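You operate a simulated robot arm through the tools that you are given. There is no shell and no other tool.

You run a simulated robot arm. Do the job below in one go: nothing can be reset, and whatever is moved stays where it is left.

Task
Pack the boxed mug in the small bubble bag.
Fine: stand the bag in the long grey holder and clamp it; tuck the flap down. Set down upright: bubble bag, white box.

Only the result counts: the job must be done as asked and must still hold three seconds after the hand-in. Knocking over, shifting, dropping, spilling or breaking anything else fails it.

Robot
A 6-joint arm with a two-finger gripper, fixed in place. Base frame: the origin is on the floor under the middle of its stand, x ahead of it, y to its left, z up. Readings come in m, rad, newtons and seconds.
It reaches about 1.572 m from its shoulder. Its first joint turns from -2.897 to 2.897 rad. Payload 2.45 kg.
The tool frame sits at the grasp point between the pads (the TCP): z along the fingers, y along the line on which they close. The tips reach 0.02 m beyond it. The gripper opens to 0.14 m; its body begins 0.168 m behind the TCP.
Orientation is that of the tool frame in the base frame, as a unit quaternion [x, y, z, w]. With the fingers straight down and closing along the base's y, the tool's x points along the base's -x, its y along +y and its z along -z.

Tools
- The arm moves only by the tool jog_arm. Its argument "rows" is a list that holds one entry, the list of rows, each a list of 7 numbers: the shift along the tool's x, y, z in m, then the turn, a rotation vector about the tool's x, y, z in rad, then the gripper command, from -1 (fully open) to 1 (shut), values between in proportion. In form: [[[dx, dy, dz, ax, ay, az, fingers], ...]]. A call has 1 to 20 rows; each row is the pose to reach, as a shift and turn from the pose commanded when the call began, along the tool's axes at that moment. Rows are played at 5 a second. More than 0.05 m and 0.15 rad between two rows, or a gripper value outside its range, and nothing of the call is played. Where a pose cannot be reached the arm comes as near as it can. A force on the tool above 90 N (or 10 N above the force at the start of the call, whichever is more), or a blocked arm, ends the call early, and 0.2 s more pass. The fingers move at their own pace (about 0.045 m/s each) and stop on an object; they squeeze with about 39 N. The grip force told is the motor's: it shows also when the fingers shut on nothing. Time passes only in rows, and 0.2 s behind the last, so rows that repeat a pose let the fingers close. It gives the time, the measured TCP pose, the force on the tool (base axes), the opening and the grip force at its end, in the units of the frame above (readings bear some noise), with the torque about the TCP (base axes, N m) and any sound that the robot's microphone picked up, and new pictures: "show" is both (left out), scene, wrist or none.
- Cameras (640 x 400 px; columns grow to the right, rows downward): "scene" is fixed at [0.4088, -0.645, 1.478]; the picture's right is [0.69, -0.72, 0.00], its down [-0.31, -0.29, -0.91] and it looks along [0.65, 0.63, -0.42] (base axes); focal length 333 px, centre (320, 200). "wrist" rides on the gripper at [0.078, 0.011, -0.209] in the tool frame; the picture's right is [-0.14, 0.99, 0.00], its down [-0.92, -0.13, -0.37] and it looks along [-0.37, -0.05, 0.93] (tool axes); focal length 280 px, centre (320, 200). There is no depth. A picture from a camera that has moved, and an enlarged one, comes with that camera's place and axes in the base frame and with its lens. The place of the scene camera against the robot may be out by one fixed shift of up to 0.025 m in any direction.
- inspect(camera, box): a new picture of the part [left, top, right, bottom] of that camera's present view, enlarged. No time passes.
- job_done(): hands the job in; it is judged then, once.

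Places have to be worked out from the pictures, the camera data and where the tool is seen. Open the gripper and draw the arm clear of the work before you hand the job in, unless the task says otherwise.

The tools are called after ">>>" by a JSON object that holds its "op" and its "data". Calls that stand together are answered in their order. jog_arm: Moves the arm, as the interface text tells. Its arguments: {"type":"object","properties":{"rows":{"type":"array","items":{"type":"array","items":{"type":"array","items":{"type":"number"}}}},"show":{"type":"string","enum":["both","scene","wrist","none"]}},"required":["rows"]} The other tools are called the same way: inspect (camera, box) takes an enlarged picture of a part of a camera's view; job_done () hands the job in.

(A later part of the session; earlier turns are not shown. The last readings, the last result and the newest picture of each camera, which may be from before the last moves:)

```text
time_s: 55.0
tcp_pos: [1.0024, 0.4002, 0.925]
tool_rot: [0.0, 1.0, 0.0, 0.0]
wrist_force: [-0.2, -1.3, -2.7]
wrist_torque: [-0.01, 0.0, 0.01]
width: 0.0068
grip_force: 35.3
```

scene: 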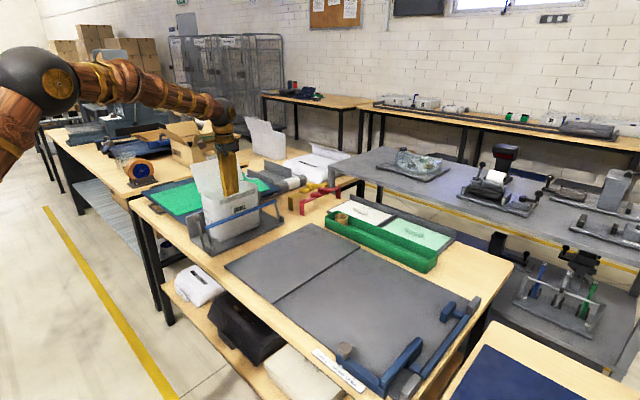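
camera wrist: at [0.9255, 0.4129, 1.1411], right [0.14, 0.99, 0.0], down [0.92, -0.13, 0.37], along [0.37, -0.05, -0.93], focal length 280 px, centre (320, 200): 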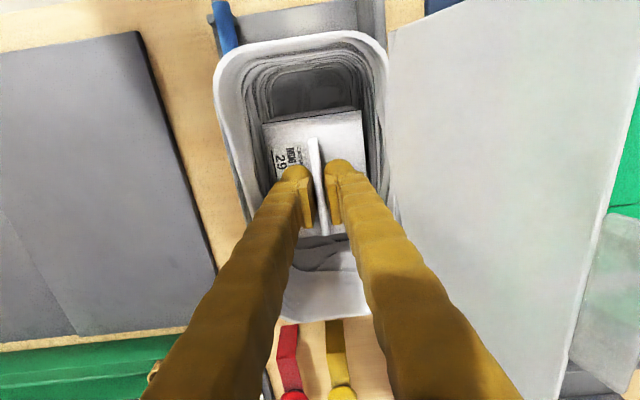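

No clear contact yet at z≈0.924. I'll take two more 2 mm steps.

>>> {"op": "jog_arm", "data": {"rows": [[[0, 0, 0.001, 0, 0, 0, 1], [0, 0, 0.002, 0, 0, 0, 1], [0, 0, 0.002, 0, 0, 0, 1]]], "show": "none"}}

>>> {"op": "jog_arm", "data": {"rows": [[[0, 0, 0.001, 0, 0, 0, 1], [0, 0, 0.002, 0, 0, 0, 1], [0, 0, 0.002, 0, 0, 0, 1]]], "show": "none"}}

```text
time_s: 55.8
tcp_pos: [1.0026, 0.3999, 0.9222]
tool_rot: [-0.001, 1.0, 0.001, 0.0]
wrist_force: [-0.4, -0.6, -3.5]
wrist_torque: [0.01, -0.02, 0.0]
width: 0.0071
grip_force: 35.0
```

```text
time_s: 56.6
tcp_pos: [1.003, 0.4003, 0.9199]
tool_rot: [0.001, 1.0, 0.0, 0.0]
wrist_force: [-0.6, 0.5, -3.7]
wrist_torque: [-0.01, 0.01, 0.0]
width: 0.0068
grip_force: 34.9
```

>>> {"op": "jog_arm", "data": {"rows": [[[0, 0, 0.001, 0, 0, 0, 1], [0, 0, 0.002, 0, 0, 0, 1], [0, 0, 0.002, 0, 0, 0, 1]]], "show": "none"}}

>>> {"op": "jog_arm", "data": {"rows": [[[0, 0, 0.001, 0, 0, 0, 1], [0, 0, 0.002, 0, 0, 0, 1], [0, 0, 0.002, 0, 0, 0, 1]]], "show": "both"}}

```text
time_s: 57.4
tcp_pos: [1.0019, 0.4008, 0.9174]
tool_rot: [0.001, 1.0, 0.0, 0.0]
wrist_force: [0.3, 0.1, -2.3]
wrist_torque: [0.01, 0.06, 0.01]
width: 0.0065
grip_force: 34.7
```

```text
time_s: 58.2
tcp_pos: [1.0026, 0.4015, 0.9175]
tool_rot: [0.001, 1.0, 0.0, 0.001]
wrist_force: [-2.8, 0.2, 24.2]
wrist_torque: [-0.03, 0.51, -0.02]
width: 0.007
grip_force: 35.1
camera wrist: at [0.9253, 0.4129, 1.1262], right [0.14, 0.99, 0.0], down [0.92, -0.13, 0.37], along [0.37, -0.05, -0.93], focal length 280 px, centre (320, 200)
```

scene: 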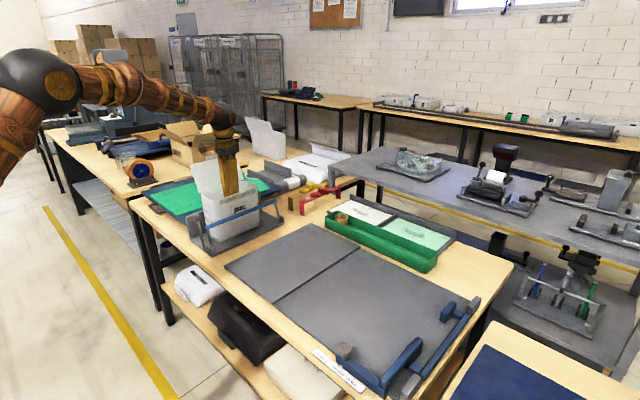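
wrist: 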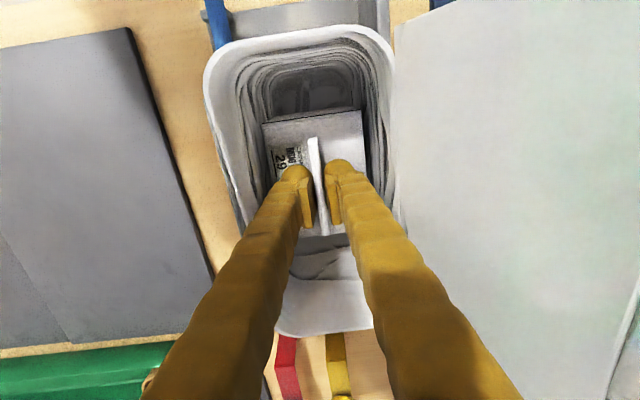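

The box is now seated on the bag's floor (+24 N). I'll relieve 1.5 mm and open the fingers just enough to free the tab.

>>> {"op": "jog_arm", "data": {"rows": [[[0, 0, -0.0015, 0, 0, 0, 1], [0, 0, -0.0015, 0, 0, 0, 1], [0, 0, -0.0015, 0, 0, 0, 0.8], [0, 0, -0.0015, 0, 0, 0, 0.7], [0, 0, -0.0015, 0, 0, 0, 0.7], [0, 0, -0.0015, 0, 0, 0, 0.7]]], "show": "both"}}

```text
time_s: 59.6
tcp_pos: [1.0027, 0.4018, 0.9178]
tool_rot: [0.0, 1.0, 0.0, 0.001]
wrist_force: [-0.3, 0.3, 0.5]
wrist_torque: [0.02, -0.03, -0.03]
width: 0.0207
grip_force: 0.0
camera wrist: at [0.9253, 0.4131, 1.1262], right [0.14, 0.99, 0.0], down [0.92, -0.13, 0.37], along [0.37, -0.05, -0.93], focal length 280 px, centre (320, 200)
```

scene: 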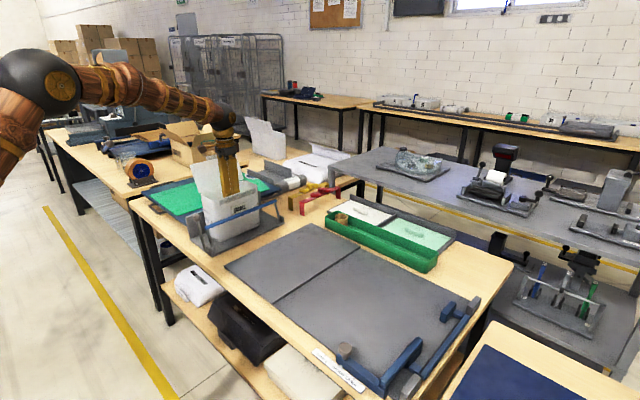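
wrist: 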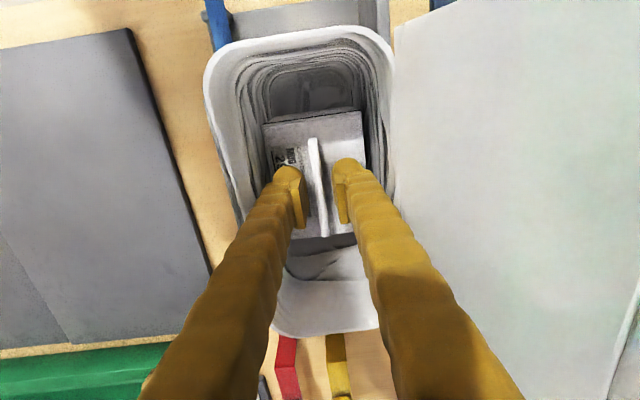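

The tab is free and no forces show. I'll rise straight up, keeping the same small opening.

>>> {"op": "jog_arm", "data": {"rows": [[[0, 0, -0.01, 0, 0, 0, 0.7], [0, 0, -0.025, 0, 0, 0, 0.7], [0, 0, -0.045, 0, 0, 0, 0.7], [0, 0, -0.07, 0, 0, 0, 0.7], [0, 0, -0.11, 0, 0, 0, 0.7], [0, 0, -0.155, 0, 0, 0, 0.7], [0, 0, -0.2, 0, 0, 0, 0.7], [0, 0, -0.245, 0, 0, 0, 0.7], [0, 0, -0.28, 0, 0, 0, 0.7], [0, 0, -0.28, 0, 0, 0, 0.7]]], "show": "both"}}

```text
time_s: 61.8
tcp_pos: [1.0023, 0.4002, 1.1984]
tool_rot: [0.0, 1.0, 0.0, 0.0]
wrist_force: [0.2, 0.1, -0.6]
wrist_torque: [-0.01, 0.02, 0.02]
width: 0.021
grip_force: 0.1
camera wrist: at [0.9246, 0.4125, 1.4069], right [0.14, 0.99, 0.0], down [0.92, -0.13, 0.37], along [0.37, -0.05, -0.93], focal length 280 px, centre (320, 200)
```

scene: 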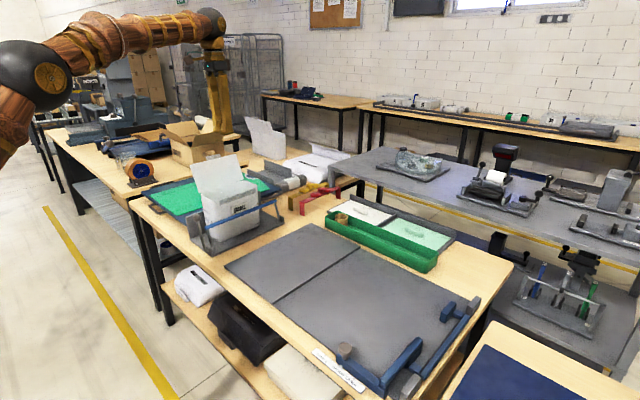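
wrist: 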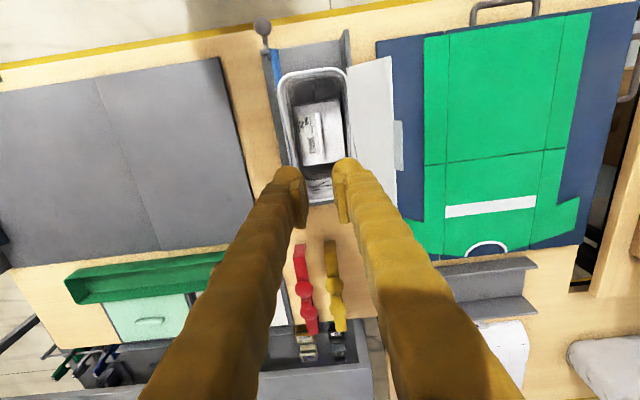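

>>> {"op": "inspect", "data": {"camera": "wrist", "box": [260, 40, 420, 220]}}

>>> {"op": "inspect", "data": {"camera": "scene", "box": [175, 145, 305, 260]}}

```text
2.22 times, centred on (340, 130) of wrist
camera zoom: at [0.9246, 0.4125, 1.4069], right [0.14, 0.99, 0.0], down [0.92, -0.13, 0.37], along [0.37, -0.05, -0.93], focal length 623 px, centre (276, 356)
```

zoom: 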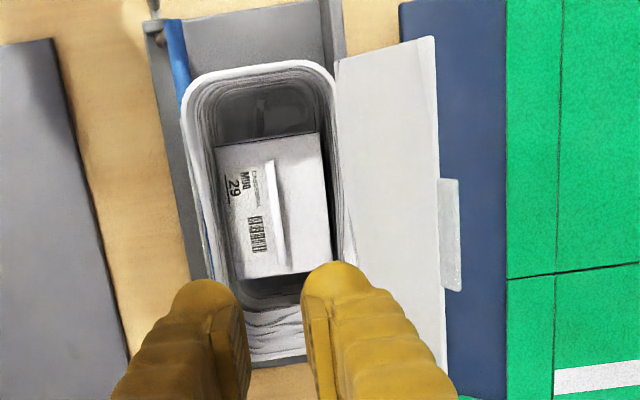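

```text
3.48 times, centred on (240, 202) of scene
camera zoom: at [0.4088, -0.645, 1.478], right [0.69, -0.72, 0.0], down [-0.31, -0.29, -0.91], along [0.65, 0.63, -0.42], focal length 1158 px, centre (598, 191)
```

zoom: 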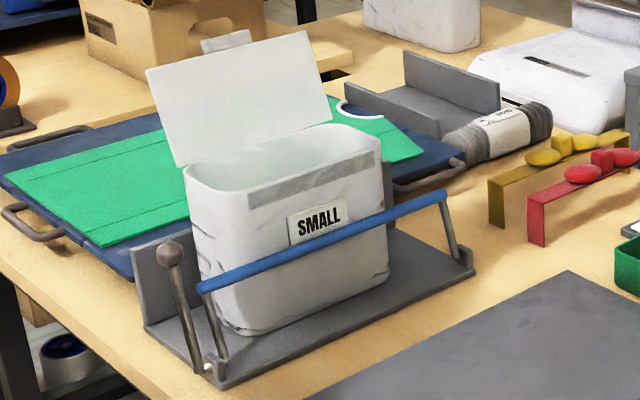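

The mug box stands upright inside the clamped bag. The flap leans out about 20° behind the mouth (free edge z≈1.063), so I'll close the fingers, go over it to its +y side and come down behind it.

>>> {"op": "jog_arm", "data": {"rows": [[[0, 0.04, 0, 0, 0, 0, 1], [0, 0.08, 0, 0, 0, 0, 1], [0, 0.12, 0, 0, 0, 0, 1], [0, 0.155, 0, 0, 0, 0, 1], [0, 0.165, 0.03, 0, 0, 0, 1], [0, 0.165, 0.07, 0, 0, 0, 1], [0, 0.165, 0.11, 0, 0, 0, 1], [0, 0.165, 0.145, 0, 0, 0, 1], [0, 0.165, 0.163, 0, 0, 0, 1], [0, 0.165, 0.163, 0, 0, 0, 1]]], "show": "both"}}

```text
time_s: 64.0
tcp_pos: [1.0016, 0.5656, 1.0352]
tool_rot: [0.0, 1.0, 0.0, 0.0]
wrist_force: [-0.7, -0.3, 0.4]
wrist_torque: [0.0, -0.02, 0.04]
width: 0.0
grip_force: 29.2
out of reach, approached as far as the arm can: row 4, 5
camera wrist: at [0.9254, 0.5779, 1.2432], right [0.14, 0.99, 0.0], down [0.92, -0.13, 0.37], along [0.37, -0.05, -0.93], focal length 280 px, centre (320, 200)
```

scene: 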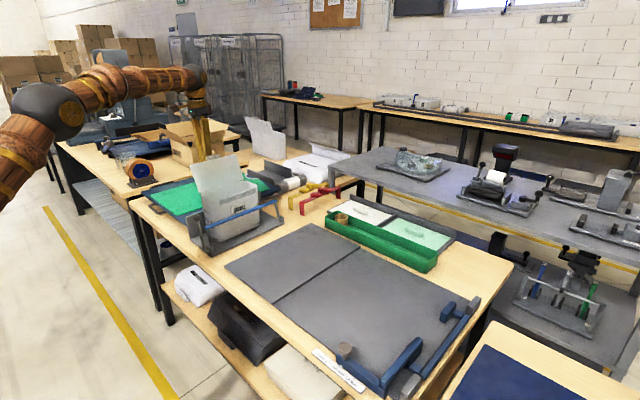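
wrist: 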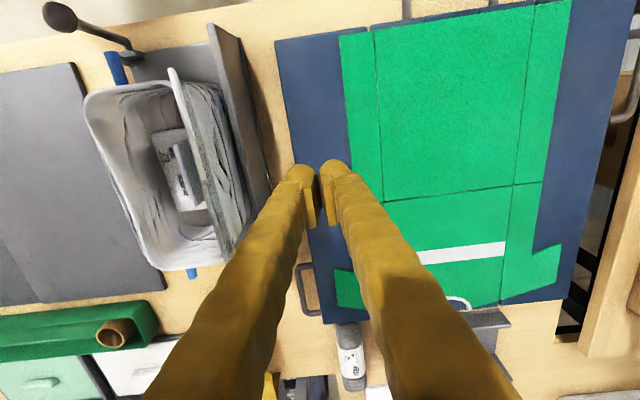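

>>> {"op": "inspect", "data": {"camera": "wrist", "box": [60, 40, 320, 280]}}

>>> {"op": "inspect", "data": {"camera": "scene", "box": [160, 90, 300, 260]}}

```text
1.67 times, centred on (190, 160) of wrist
camera zoom: at [0.9254, 0.5779, 1.2432], right [0.14, 0.99, 0.0], down [0.92, -0.13, 0.37], along [0.37, -0.05, -0.93], focal length 467 px, centre (537, 267)
```

zoom: 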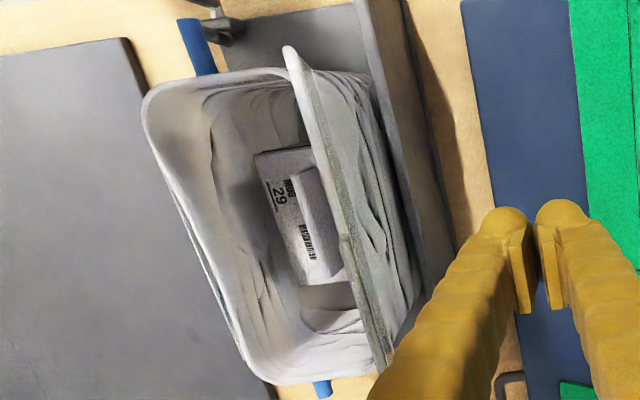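

```text
2.35 times, centred on (230, 175) of scene
camera zoom: at [0.4088, -0.645, 1.478], right [0.69, -0.72, 0.0], down [-0.31, -0.29, -0.91], along [0.65, 0.63, -0.42], focal length 783 px, centre (532, 259)
```

zoom: 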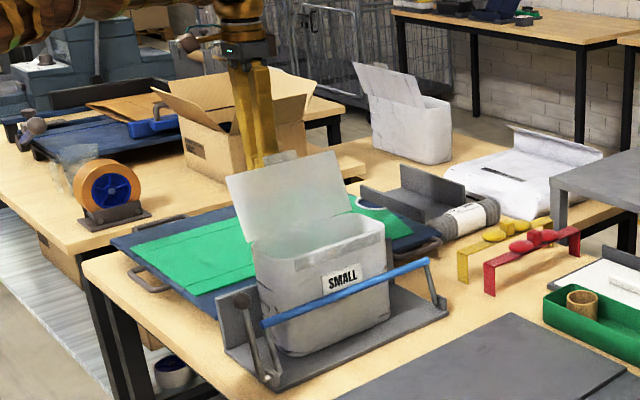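

The flap is still leaning out about 23°. I'll sweep in −y with the closed fingertips to swing it up and over the mouth.

>>> {"op": "jog_arm", "data": {"rows": [[[0, -0.02, 0, 0, 0, 0, 1], [0, -0.04, 0, 0, 0, 0, 1], [0, -0.055, 0, 0, 0, 0, 1], [0, -0.07, 0, 0, 0, 0, 1], [0, -0.085, 0, 0, 0, 0, 1], [0, -0.085, 0, 0, 0, 0, 1]]], "show": "both"}}

```text
time_s: 65.4
tcp_pos: [1.0027, 0.4811, 1.0333]
tool_rot: [0.0, 1.0, 0.0, 0.0]
wrist_force: [0.9, -0.3, -0.6]
wrist_torque: [0.0, -0.02, -0.01]
width: 0.0
grip_force: 29.3
camera wrist: at [0.9253, 0.4928, 1.2426], right [0.14, 0.99, 0.0], down [0.92, -0.13, 0.37], along [0.37, -0.05, -0.93], focal length 280 px, centre (320, 200)
```

scene: 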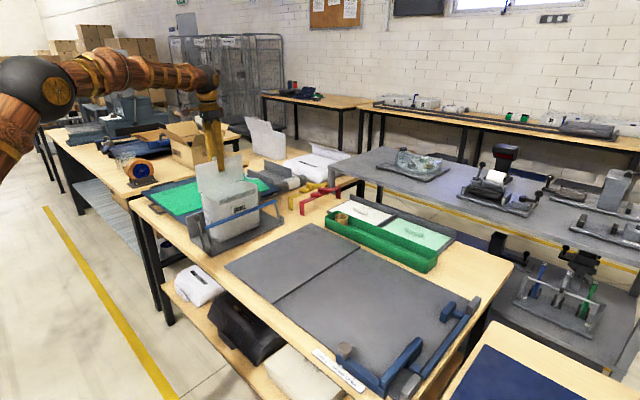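
wrist: 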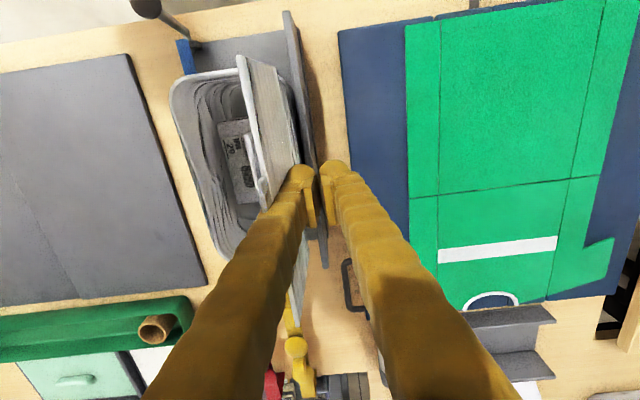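

The flap is swinging inward with negligible force. I'll keep sweeping, then lower gradually to fold it down.

>>> {"op": "jog_arm", "data": {"rows": [[[0, -0.015, 0, 0, 0, 0, 1], [0, -0.03, 0, 0, 0, 0, 1], [0, -0.045, 0, 0, 0, 0, 1], [0, -0.06, 0, 0, 0, 0, 1], [0, -0.07, 0, 0, 0, 0, 1], [0, -0.07, 0, 0, 0, 0, 1]]], "show": "both"}}

```text
time_s: 66.8
tcp_pos: [1.0015, 0.4118, 1.0338]
tool_rot: [0.0, 1.0, 0.0, 0.0]
wrist_force: [0.7, -0.6, 0.3]
wrist_torque: [0.0, 0.0, 0.02]
width: 0.0002
grip_force: 29.5
camera wrist: at [0.9253, 0.4233, 1.2431], right [0.14, 0.99, 0.0], down [0.92, -0.13, 0.37], along [0.37, -0.05, -0.93], focal length 280 px, centre (320, 200)
```

scene: 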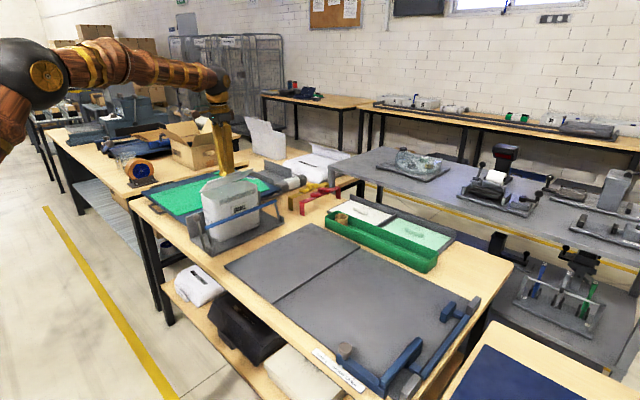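
wrist: 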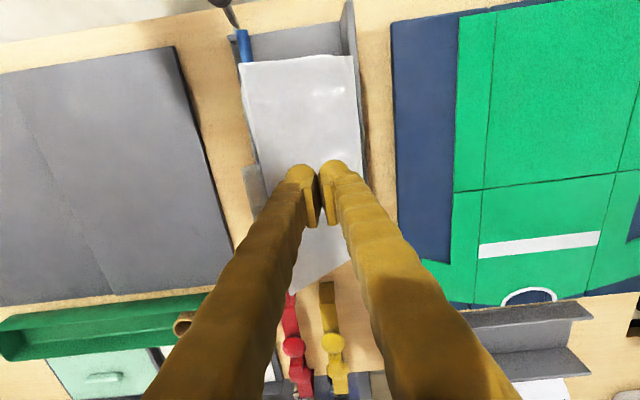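

>>> {"op": "inspect", "data": {"camera": "scene", "box": [170, 120, 300, 260]}}

>>> {"op": "inspect", "data": {"camera": "wrist", "box": [220, 20, 400, 220]}}

```text
2.86 times, centred on (235, 190) of scene
camera zoom: at [0.4088, -0.645, 1.478], right [0.69, -0.72, 0.0], down [-0.31, -0.29, -0.91], along [0.65, 0.63, -0.42], focal length 951 px, centre (563, 229)
```

zoom: 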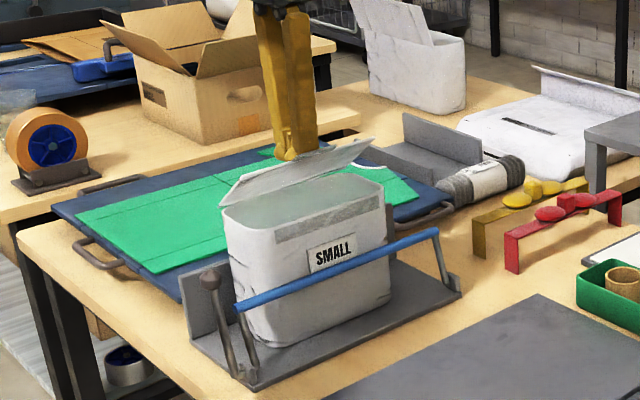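

```text
2.00 times, centred on (310, 120) of wrist
camera zoom: at [0.9253, 0.4233, 1.2431], right [0.14, 0.99, 0.0], down [0.92, -0.13, 0.37], along [0.37, -0.05, -0.93], focal length 561 px, centre (340, 360)
```

zoom: 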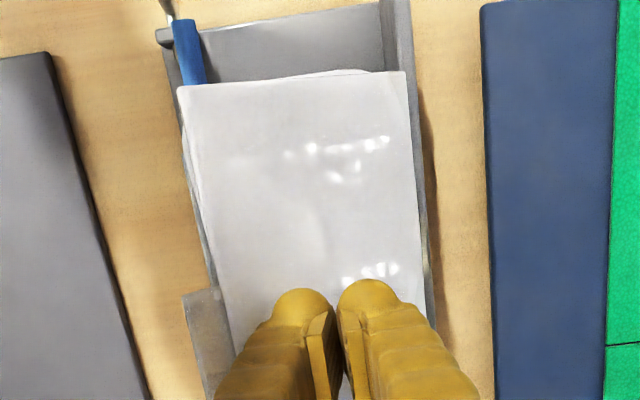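

The flap is folded about 60° past vertical over the mouth. I'll shift a little further in −y and press it down slowly toward the rim while watching the force.

>>> {"op": "jog_arm", "data": {"rows": [[[0, -0.012, 0.004, 0, 0, 0, 1], [0, -0.022, 0.01, 0, 0, 0, 1], [0, -0.025, 0.018, 0, 0, 0, 1], [0, -0.025, 0.026, 0, 0, 0, 1], [0, -0.025, 0.032, 0, 0, 0, 1], [0, -0.025, 0.037, 0, 0, 0, 1], [0, -0.025, 0.037, 0, 0, 0, 1]]], "show": "both"}}

```text
time_s: 68.4
tcp_pos: [1.0028, 0.3863, 0.9963]
tool_rot: [0.0, 1.0, 0.0, 0.0]
wrist_force: [0.0, 0.3, -0.2]
wrist_torque: [0.01, -0.03, 0.0]
width: 0.0001
grip_force: 29.8
camera wrist: at [0.9252, 0.3982, 1.2064], right [0.14, 0.99, 0.0], down [0.92, -0.13, 0.37], along [0.36, -0.05, -0.93], focal length 280 px, centre (320, 200)
```

scene: 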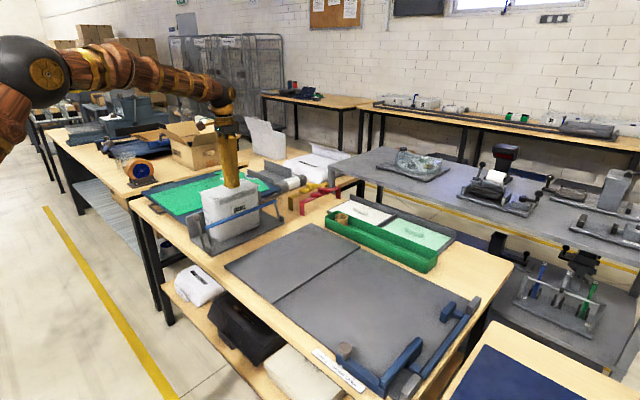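
wrist: 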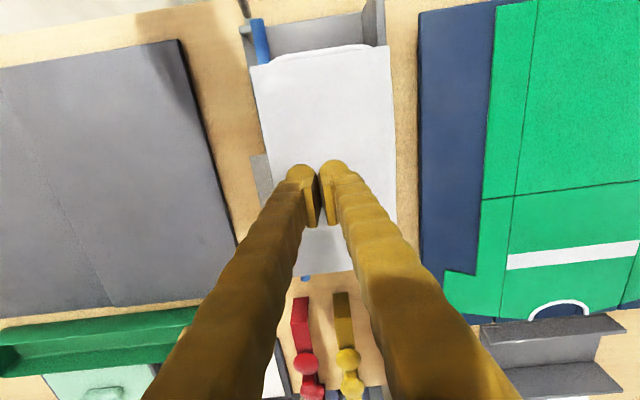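

>>> {"op": "inspect", "data": {"camera": "scene", "box": [175, 150, 295, 260]}}

>>> {"op": "inspect", "data": {"camera": "wrist", "box": [220, 20, 420, 290]}}

```text
3.64 times, centred on (235, 205) of scene
camera zoom: at [0.4088, -0.645, 1.478], right [0.69, -0.72, 0.0], down [-0.31, -0.29, -0.91], along [0.65, 0.63, -0.42], focal length 1210 px, centre (629, 182)
```

zoom: 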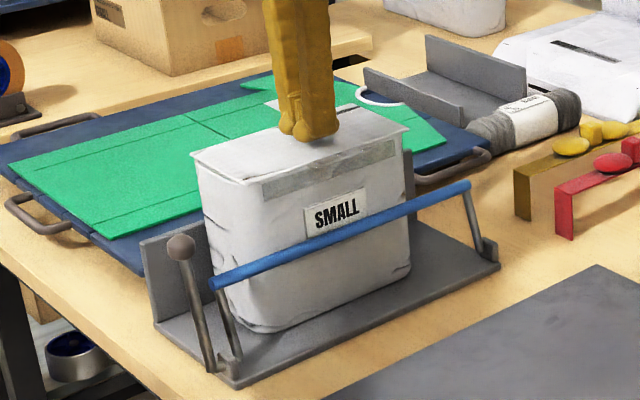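

```text
1.48 times, centred on (320, 155) of wrist
camera zoom: at [0.9252, 0.3982, 1.2064], right [0.14, 0.99, 0.0], down [0.92, -0.13, 0.37], along [0.36, -0.05, -0.93], focal length 415 px, centre (320, 267)
```

zoom: 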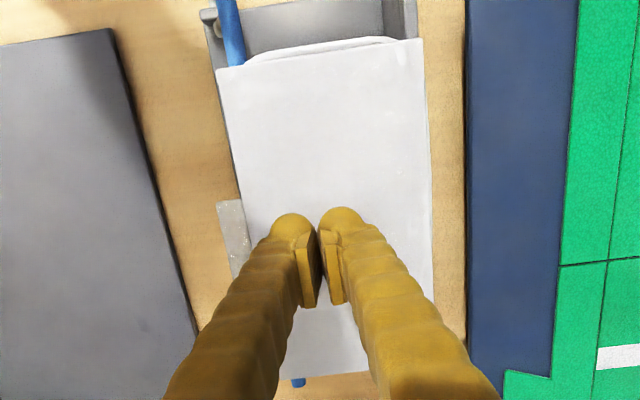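

The flap is almost flat. I'll press down a few more millimetres until it seats on the rim.

>>> {"op": "jog_arm", "data": {"rows": [[[0, 0, 0.002, 0, 0, 0, 1], [0, 0, 0.004, 0, 0, 0, 1], [0, 0, 0.004, 0, 0, 0, 1]]], "show": "none"}}

>>> {"op": "jog_arm", "data": {"rows": [[[0, 0, 0.002, 0, 0, 0, 1], [0, 0, 0.004, 0, 0, 0, 1], [0, 0, 0.004, 0, 0, 0, 1]]], "show": "both"}}

```text
time_s: 69.2
tcp_pos: [1.0016, 0.3861, 0.9936]
tool_rot: [-0.001, 1.0, 0.0, 0.0]
wrist_force: [-0.4, 0.6, 0.0]
wrist_torque: [0.01, -0.02, -0.02]
width: 0.0
grip_force: 29.7
```

```text
time_s: 70.0
tcp_pos: [1.0023, 0.3859, 0.9894]
tool_rot: [0.0, 1.0, 0.0, 0.0]
wrist_force: [0.4, 0.8, 0.7]
wrist_torque: [0.0, 0.01, -0.04]
width: 0.0
grip_force: 29.6
camera wrist: at [0.9254, 0.3981, 1.1983], right [0.14, 0.99, 0.0], down [0.92, -0.13, 0.37], along [0.37, -0.05, -0.93], focal length 280 px, centre (320, 200)
```

scene: 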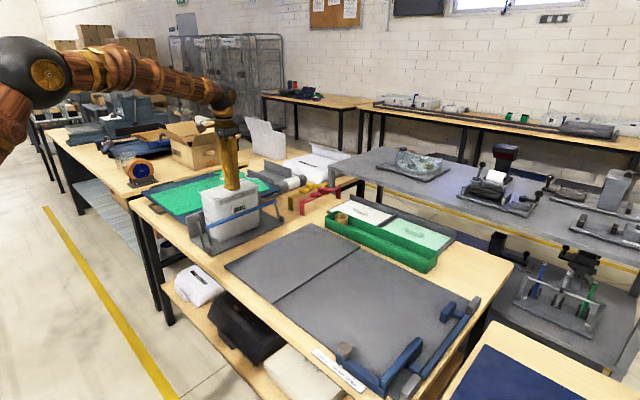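
wrist: 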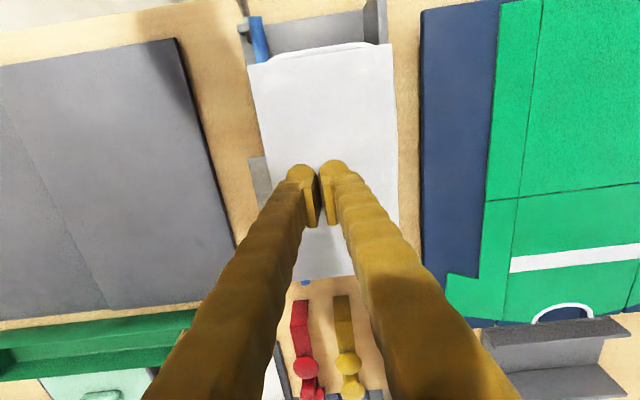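

Still no seat force at tip z≈0.969. I'll continue in 2 mm steps.

>>> {"op": "jog_arm", "data": {"rows": [[[0, 0, 0.001, 0, 0, 0, 1], [0, 0, 0.002, 0, 0, 0, 1], [0, 0, 0.002, 0, 0, 0, 1]]], "show": "none"}}

>>> {"op": "jog_arm", "data": {"rows": [[[0, 0, 0.001, 0, 0, 0, 1], [0, 0, 0.002, 0, 0, 0, 1], [0, 0, 0.002, 0, 0, 0, 1]]], "show": "none"}}

>>> {"op": "inspect", "data": {"camera": "scene", "box": [190, 170, 270, 240]}}

```text
time_s: 70.8
tcp_pos: [1.0044, 0.386, 0.988]
tool_rot: [0.0, 1.0, 0.0, 0.001]
wrist_force: [1.3, 0.2, 10.6]
wrist_torque: [0.03, 0.01, -0.02]
width: 0.0058
grip_force: 29.1
```

```text
time_s: 71.6
tcp_pos: [1.0013, 0.3852, 0.9876]
tool_rot: [-0.001, 1.0, -0.001, 0.001]
wrist_force: [0.3, -1.1, 29.7]
wrist_torque: [0.18, -0.04, 0.06]
width: 0.0061
grip_force: 29.6
```

```text
5.71 times, centred on (230, 205) of scene
camera zoom: at [0.4088, -0.645, 1.478], right [0.69, -0.72, 0.0], down [-0.31, -0.29, -0.91], along [0.65, 0.63, -0.42], focal length 1902 px, centre (834, 171)
```

zoom: 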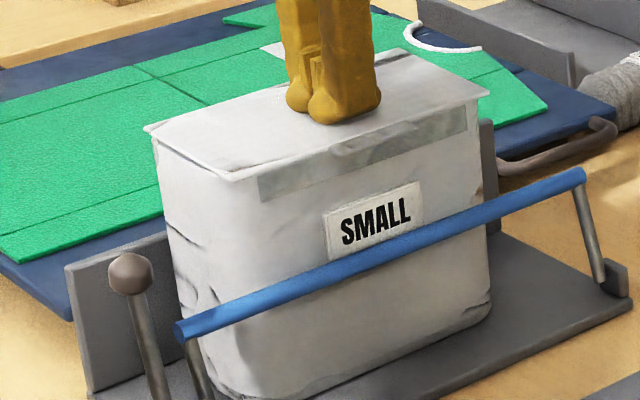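

The flap now resists with about 30 N, so it appears seated on the rim. I'll look closely at the flap edge and its small lip.

>>> {"op": "inspect", "data": {"camera": "wrist", "box": [220, 20, 420, 290]}}

>>> {"op": "inspect", "data": {"camera": "wrist", "box": [230, 130, 350, 240]}}

```text
1.48 times, centred on (320, 155) of wrist
camera zoom: at [0.925, 0.398, 1.1956], right [0.14, 0.99, 0.0], down [0.92, -0.13, 0.37], along [0.37, -0.05, -0.93], focal length 415 px, centre (320, 267)
```

zoom: 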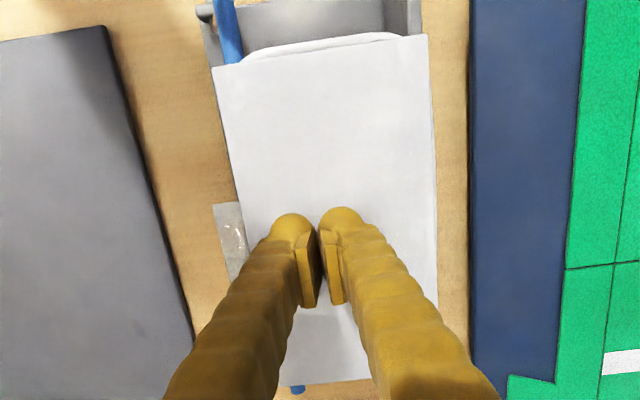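

```text
3.64 times, centred on (290, 185) of wrist
camera zoom: at [0.925, 0.398, 1.1956], right [0.14, 0.99, 0.0], down [0.92, -0.13, 0.37], along [0.37, -0.05, -0.93], focal length 1020 px, centre (429, 254)
```

zoom: 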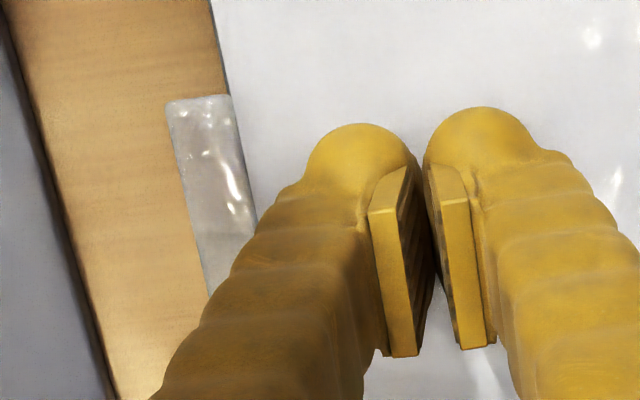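

The flap lies flat on the rim with its small clear lip just past the front edge. I'll lift straight up and see whether it stays closed.

>>> {"op": "jog_arm", "data": {"rows": [[[0, 0, -0.005, 0, 0, 0, 1], [0, 0, -0.02, 0, 0, 0, 1], [0, 0, -0.045, 0, 0, 0, 1], [0, 0, -0.08, 0, 0, 0, 1], [0, 0, -0.12, 0, 0, 0, 1], [0, 0, -0.16, 0, 0, 0, 1], [0, 0, -0.16, 0, 0, 0, 1]]], "show": "both"}}

```text
time_s: 73.2
tcp_pos: [1.0018, 0.3875, 1.1455]
tool_rot: [0.0, 1.0, 0.0, 0.001]
wrist_force: [0.1, -0.2, 0.4]
wrist_torque: [-0.02, 0.0, -0.01]
width: 0.0001
grip_force: 29.2
camera wrist: at [0.9256, 0.3984, 1.3548], right [0.14, 0.99, 0.0], down [0.92, -0.13, 0.37], along [0.37, -0.05, -0.93], focal length 280 px, centre (320, 200)
```

scene: 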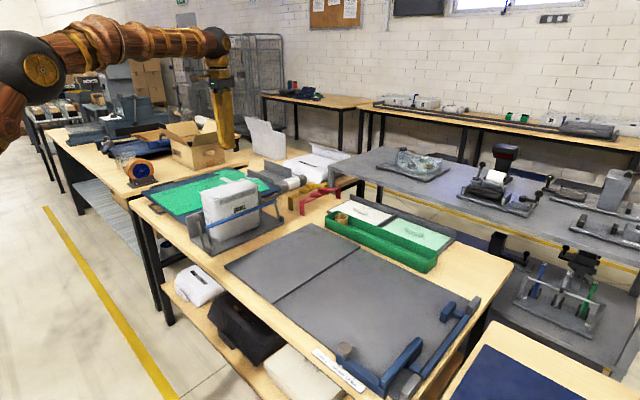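
wrist: 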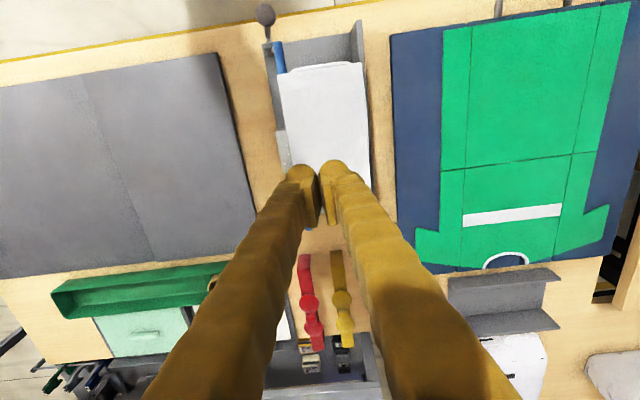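

>>> {"op": "inspect", "data": {"camera": "scene", "box": [185, 160, 285, 250]}}

>>> {"op": "inspect", "data": {"camera": "wrist", "box": [250, 50, 390, 210]}}

```text
4.44 times, centred on (235, 205) of scene
camera zoom: at [0.4088, -0.645, 1.478], right [0.69, -0.72, 0.0], down [-0.31, -0.29, -0.91], along [0.65, 0.63, -0.42], focal length 1479 px, centre (698, 178)
```

zoom: 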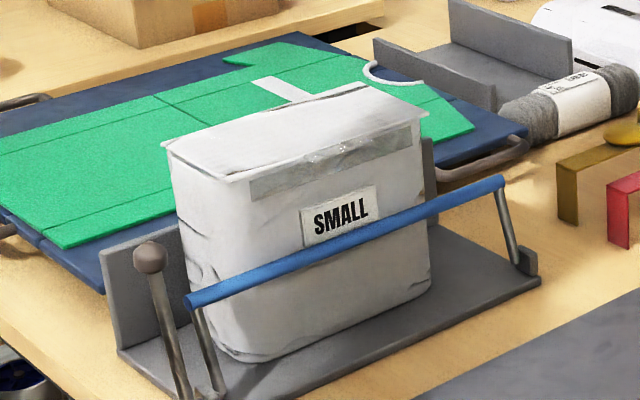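

```text
2.50 times, centred on (320, 130) of wrist
camera zoom: at [0.9256, 0.3984, 1.3548], right [0.14, 0.99, 0.0], down [0.92, -0.13, 0.37], along [0.37, -0.05, -0.93], focal length 701 px, centre (320, 375)
```

zoom: 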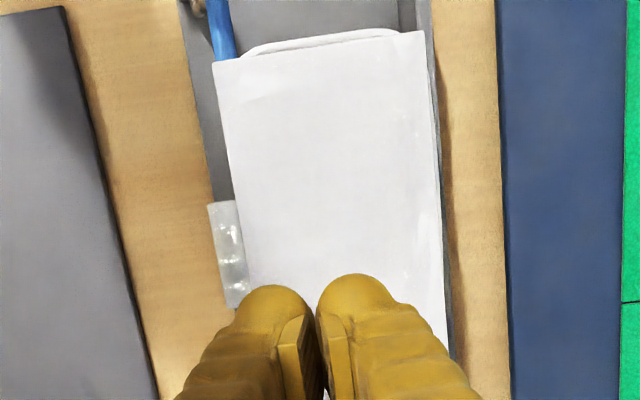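

The flap stays closed after release. I'll check at high zoom for any gap between flap and rim, and the state of the lip and clamp.

>>> {"op": "inspect", "data": {"camera": "scene", "box": [195, 175, 245, 215]}}

>>> {"op": "inspect", "data": {"camera": "scene", "box": [235, 170, 285, 210]}}

```text
10.00 times, centred on (220, 195) of scene
camera zoom: at [0.4088, -0.645, 1.478], right [0.69, -0.72, 0.0], down [-0.31, -0.29, -0.91], along [0.65, 0.63, -0.42], focal length 3328 px, centre (1320, 250)
```

zoom: 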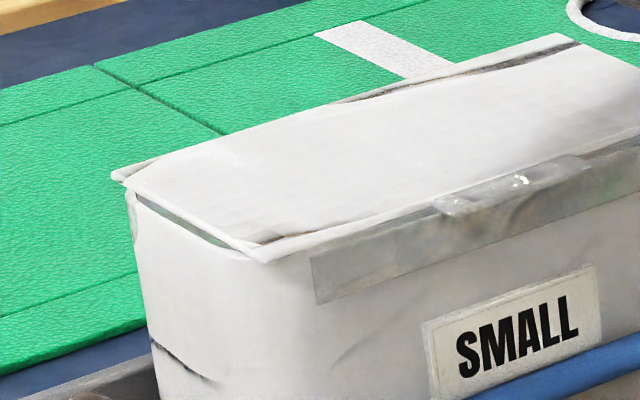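

```text
10.00 times, centred on (260, 190) of scene
camera zoom: at [0.4088, -0.645, 1.478], right [0.69, -0.72, 0.0], down [-0.31, -0.29, -0.91], along [0.65, 0.63, -0.42], focal length 3328 px, centre (920, 300)
```

zoom: 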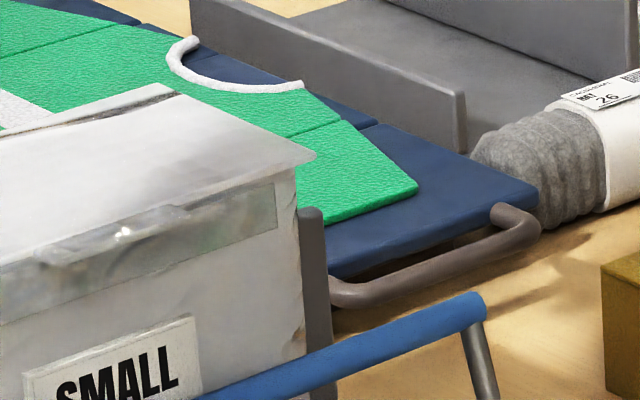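

The flap lies flat and the bar touches the bag's front. To confirm the bag is really pinched against the wall, I'll move the camera in line with the wall face and look down at the near end.

>>> {"op": "jog_arm", "data": {"rows": [[[0.04, 0.01, -0.01, 0, 0, 0, 0.5], [0.085, 0.02, -0.01, 0, 0, 0, 0], [0.13, 0.03, -0.01, 0, 0, 0, -0.5], [0.17, 0.045, -0.01, 0, 0, 0, -1], [0.2, 0.056, 0.0, 0, 0, 0, -1], [0.21, 0.056, 0.0, 0, 0, 0, -1], [0.21, 0.056, 0.0, 0, 0, 0, -1]]], "show": "both"}}

>>> {"op": "inspect", "data": {"camera": "wrist", "box": [250, 130, 370, 230]}}

```text
time_s: 74.8
tcp_pos: [0.7926, 0.4424, 1.1453]
tool_rot: [0.0, 1.0, 0.001, 0.0]
wrist_force: [-0.2, -0.8, 0.7]
wrist_torque: [0.03, 0.04, 0.01]
width: 0.138
grip_force: 0.0
camera wrist: at [0.7158, 0.4541, 1.3541], right [0.14, 0.99, 0.0], down [0.92, -0.13, 0.37], along [0.37, -0.05, -0.93], focal length 280 px, centre (320, 200)
```

scene: 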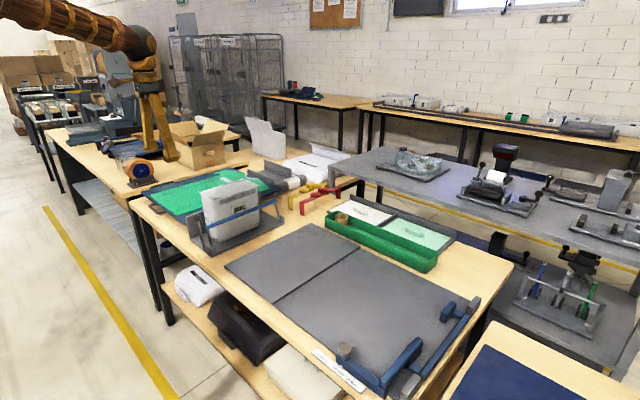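
wrist: 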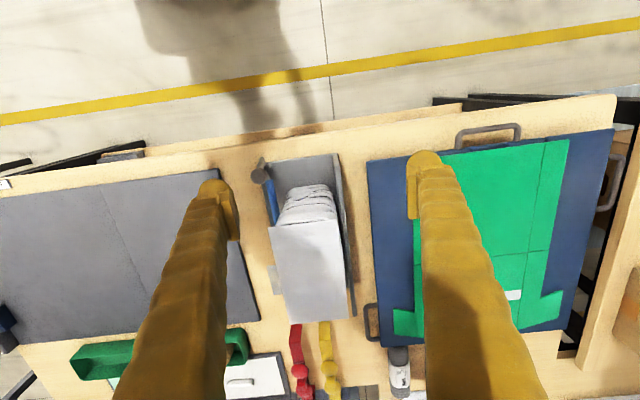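

```text
4.00 times, centred on (310, 180) of wrist
camera zoom: at [0.7158, 0.4541, 1.3541], right [0.14, 0.99, 0.0], down [0.92, -0.13, 0.37], along [0.37, -0.05, -0.93], focal length 1122 px, centre (360, 280)
```

zoom: 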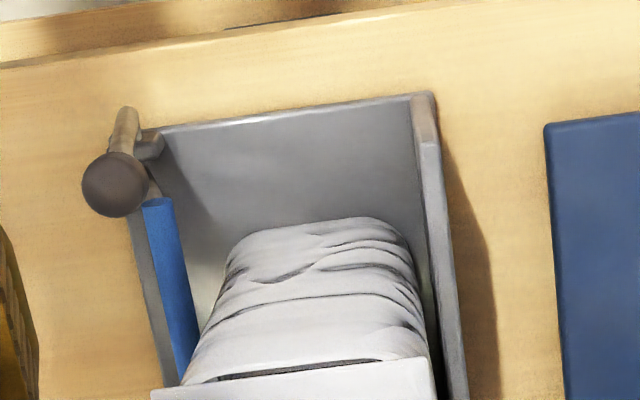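

>>> {"op": "inspect", "data": {"camera": "wrist", "box": [315, 150, 375, 200]}}

>>> {"op": "inspect", "data": {"camera": "wrist", "box": [320, 190, 380, 240]}}

>>> {"op": "inspect", "data": {"camera": "wrist", "box": [320, 270, 380, 330]}}

>>> {"op": "inspect", "data": {"camera": "wrist", "box": [250, 150, 310, 230]}}

```text
8.00 times, centred on (345, 175) of wrist
camera zoom: at [0.7158, 0.4541, 1.3541], right [0.14, 0.99, 0.0], down [0.92, -0.13, 0.37], along [0.37, -0.05, -0.93], focal length 2243 px, centre (120, 400)
```

zoom: 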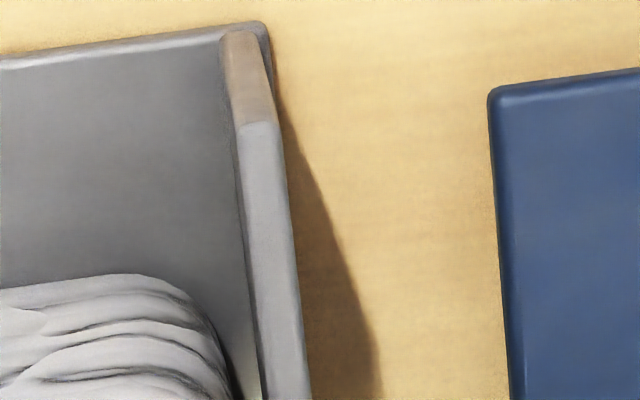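

```text
8.00 times, centred on (350, 215) of wrist
camera zoom: at [0.7158, 0.4541, 1.3541], right [0.14, 0.99, 0.0], down [0.92, -0.13, 0.37], along [0.37, -0.05, -0.93], focal length 2243 px, centre (80, 80)
```

zoom: 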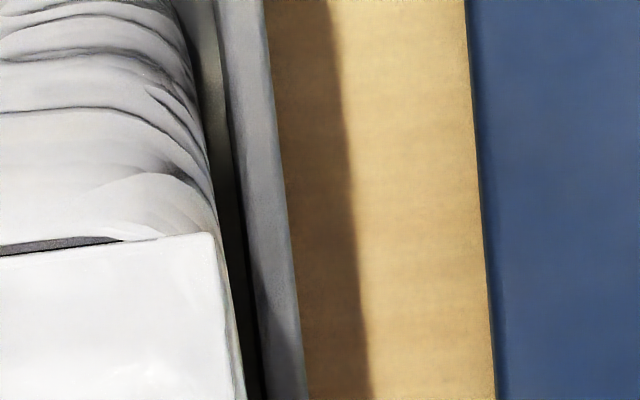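

```text
6.67 times, centred on (350, 300) of wrist
camera zoom: at [0.7158, 0.4541, 1.3541], right [0.14, 0.99, 0.0], down [0.92, -0.13, 0.37], along [0.37, -0.05, -0.93], focal length 1869 px, centre (120, -467)
```

zoom: 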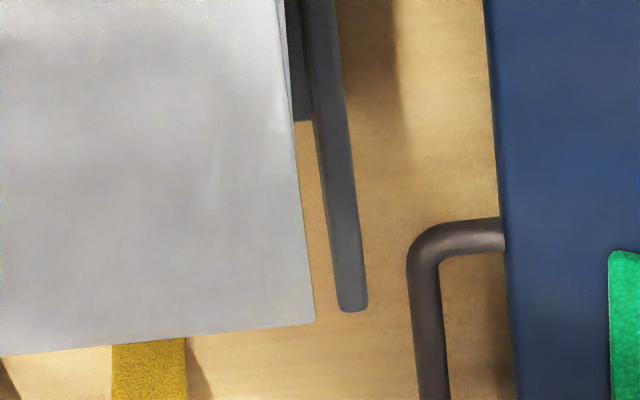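

```text
5.00 times, centred on (280, 190) of wrist
camera zoom: at [0.7158, 0.4541, 1.3541], right [0.14, 0.99, 0.0], down [0.92, -0.13, 0.37], along [0.37, -0.05, -0.93], focal length 1402 px, centre (520, 250)
```

zoom: 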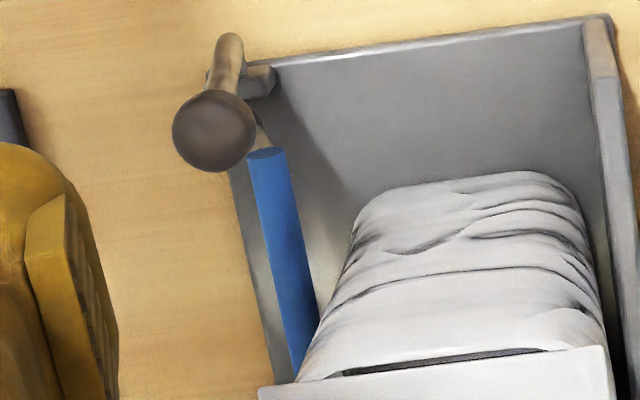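

The bar is against the bag's front, but a gap of about 5 mm remains between the bag's back and the wall. I'll re-press the lever with the closed fingers to make sure the clamp is fully home rather than just resting. First I move above and in front of the ball.

>>> {"op": "jog_arm", "data": {"rows": [[[-0.01, -0.044, 0, 0, 0, 0, 0], [-0.02, -0.088, 0, 0, 0, 0, 0.5], [-0.03, -0.132, 0, 0, 0, 0, 1], [-0.039, -0.175, 0, 0, 0, 0, 1], [-0.039, -0.184, 0.03, 0, 0, 0, 1], [-0.039, -0.184, 0.07, 0, 0, 0, 1], [-0.039, -0.184, 0.11, 0, 0, 0, 1], [-0.039, -0.184, 0.15, 0, 0, 0, 1], [-0.039, -0.184, 0.185, 0, 0, 0, 1], [-0.039, -0.184, 0.21, 0, 0, 0, 1], [-0.039, -0.184, 0.21, 0, 0, 0, 1]]], "show": "both"}}

```text
time_s: 77.2
tcp_pos: [0.8317, 0.2581, 0.9351]
tool_rot: [0.0, 1.0, 0.0, 0.0]
wrist_force: [0.4, 0.7, -0.1]
wrist_torque: [0.0, -0.01, -0.01]
width: 0.0
grip_force: 29.1
camera wrist: at [0.7545, 0.2707, 1.1432], right [0.14, 0.99, 0.0], down [0.92, -0.13, 0.37], along [0.37, -0.05, -0.93], focal length 280 px, centre (320, 200)
```

scene: 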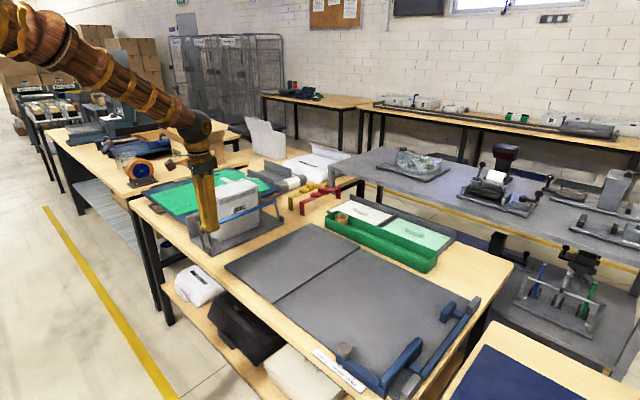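
wrist: 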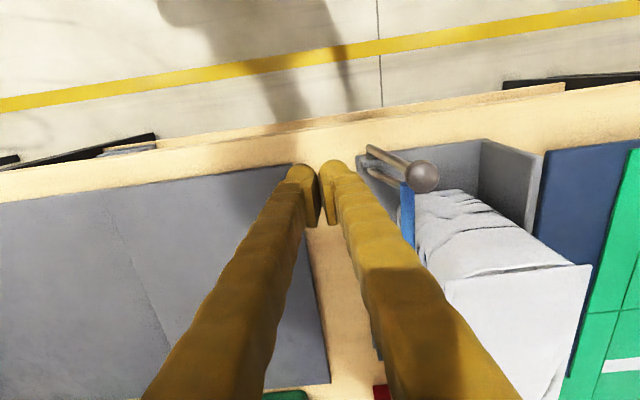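

The fist is in front of the ball with no contact. I'll push +y in small steps and read the force.

>>> {"op": "jog_arm", "data": {"rows": [[[0, 0.012, 0, 0, 0, 0, 1], [0, 0.024, 0, 0, 0, 0, 1], [0, 0.032, 0, 0, 0, 0, 1], [0, 0.036, 0, 0, 0, 0, 1], [0, 0.036, 0, 0, 0, 0, 1]]], "show": "none"}}

>>> {"op": "jog_arm", "data": {"rows": [[[0, 0.003, 0, 0, 0, 0, 1], [0, 0.006, 0, 0, 0, 0, 1], [0, 0.006, 0, 0, 0, 0, 1]]], "show": "wrist"}}

```text
time_s: 78.4
tcp_pos: [0.8312, 0.2942, 0.9361]
tool_rot: [0.001, 1.0, 0.0, 0.001]
wrist_force: [-0.3, 0.1, 0.4]
wrist_torque: [-0.02, -0.02, -0.01]
width: 0.0002
grip_force: 29.5
```

```text
time_s: 79.2
tcp_pos: [0.8314, 0.2998, 0.9343]
tool_rot: [0.0, 1.0, 0.0, 0.0]
wrist_force: [1.1, -0.1, -0.3]
wrist_torque: [0.0, 0.01, 0.02]
width: 0.0001
grip_force: 29.6
camera wrist: at [0.7541, 0.3123, 1.1442], right [0.14, 0.99, 0.0], down [0.92, -0.13, 0.37], along [0.37, -0.05, -0.93], focal length 280 px, centre (320, 200)
```

wrist: 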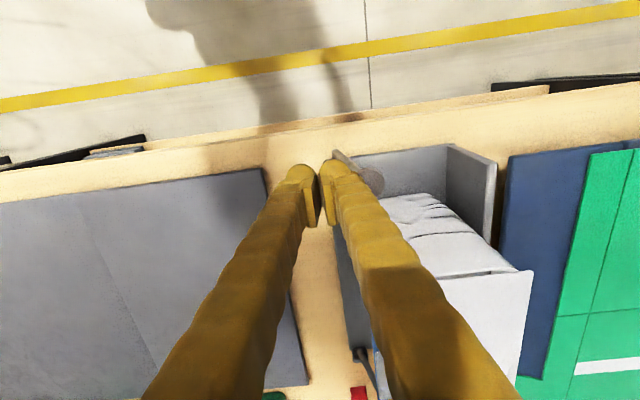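

Not touching yet. I'll continue in 3 mm steps.

>>> {"op": "jog_arm", "data": {"rows": [[[0, 0.002, 0, 0, 0, 0, 1], [0, 0.004, 0, 0, 0, 0, 1], [0, 0.004, 0, 0, 0, 0, 1]]], "show": "none"}}

>>> {"op": "jog_arm", "data": {"rows": [[[0, 0.002, 0, 0, 0, 0, 1], [0, 0.004, 0, 0, 0, 0, 1], [0, 0.004, 0, 0, 0, 0, 1]]], "show": "none"}}

>>> {"op": "jog_arm", "data": {"rows": [[[0, 0.002, 0, 0, 0, 0, 1], [0, 0.003, 0, 0, 0, 0, 1], [0, 0.003, 0, 0, 0, 0, 1]]], "show": "wrist"}}

```text
time_s: 80.0
tcp_pos: [0.8309, 0.3033, 0.9356]
tool_rot: [0.0, 1.0, 0.0, 0.0]
wrist_force: [-3.6, -18.3, 1.5]
wrist_torque: [0.01, 0.02, 0.14]
width: 0.0
grip_force: 29.1
```

```text
time_s: 80.8
tcp_pos: [0.8326, 0.305, 0.9355]
tool_rot: [0.001, 1.0, 0.0, -0.001]
wrist_force: [-3.2, -77.7, 1.4]
wrist_torque: [-0.25, 0.01, 0.33]
width: 0.0001
grip_force: 29.2
```

```text
time_s: 81.2
tcp_pos: [0.8316, 0.3028, 0.9347]
tool_rot: [0.001, 1.0, -0.002, 0.0]
wrist_force: [-1.8, -29.0, 8.8]
wrist_torque: [0.14, 0.07, 0.11]
width: 0.0
grip_force: 29.9
stopped in row 1: the force on the tool passed its limit at 94 N (the readings are from after the stop); the commanded pose is now the measured one
camera wrist: at [0.7547, 0.3171, 1.1444], right [0.14, 0.99, -0.01], down [0.92, -0.13, 0.37], along [0.36, -0.06, -0.93], focal length 280 px, centre (320, 200)
```

wrist: 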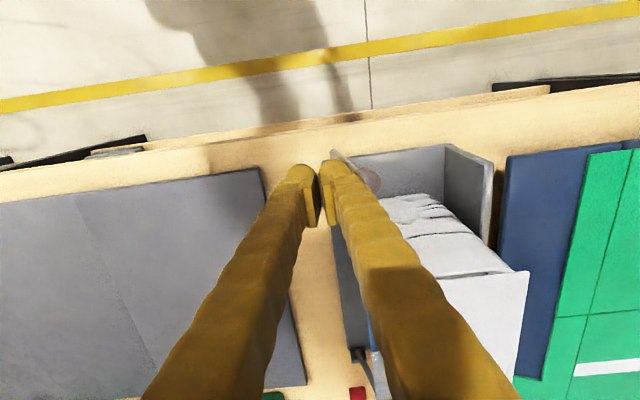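

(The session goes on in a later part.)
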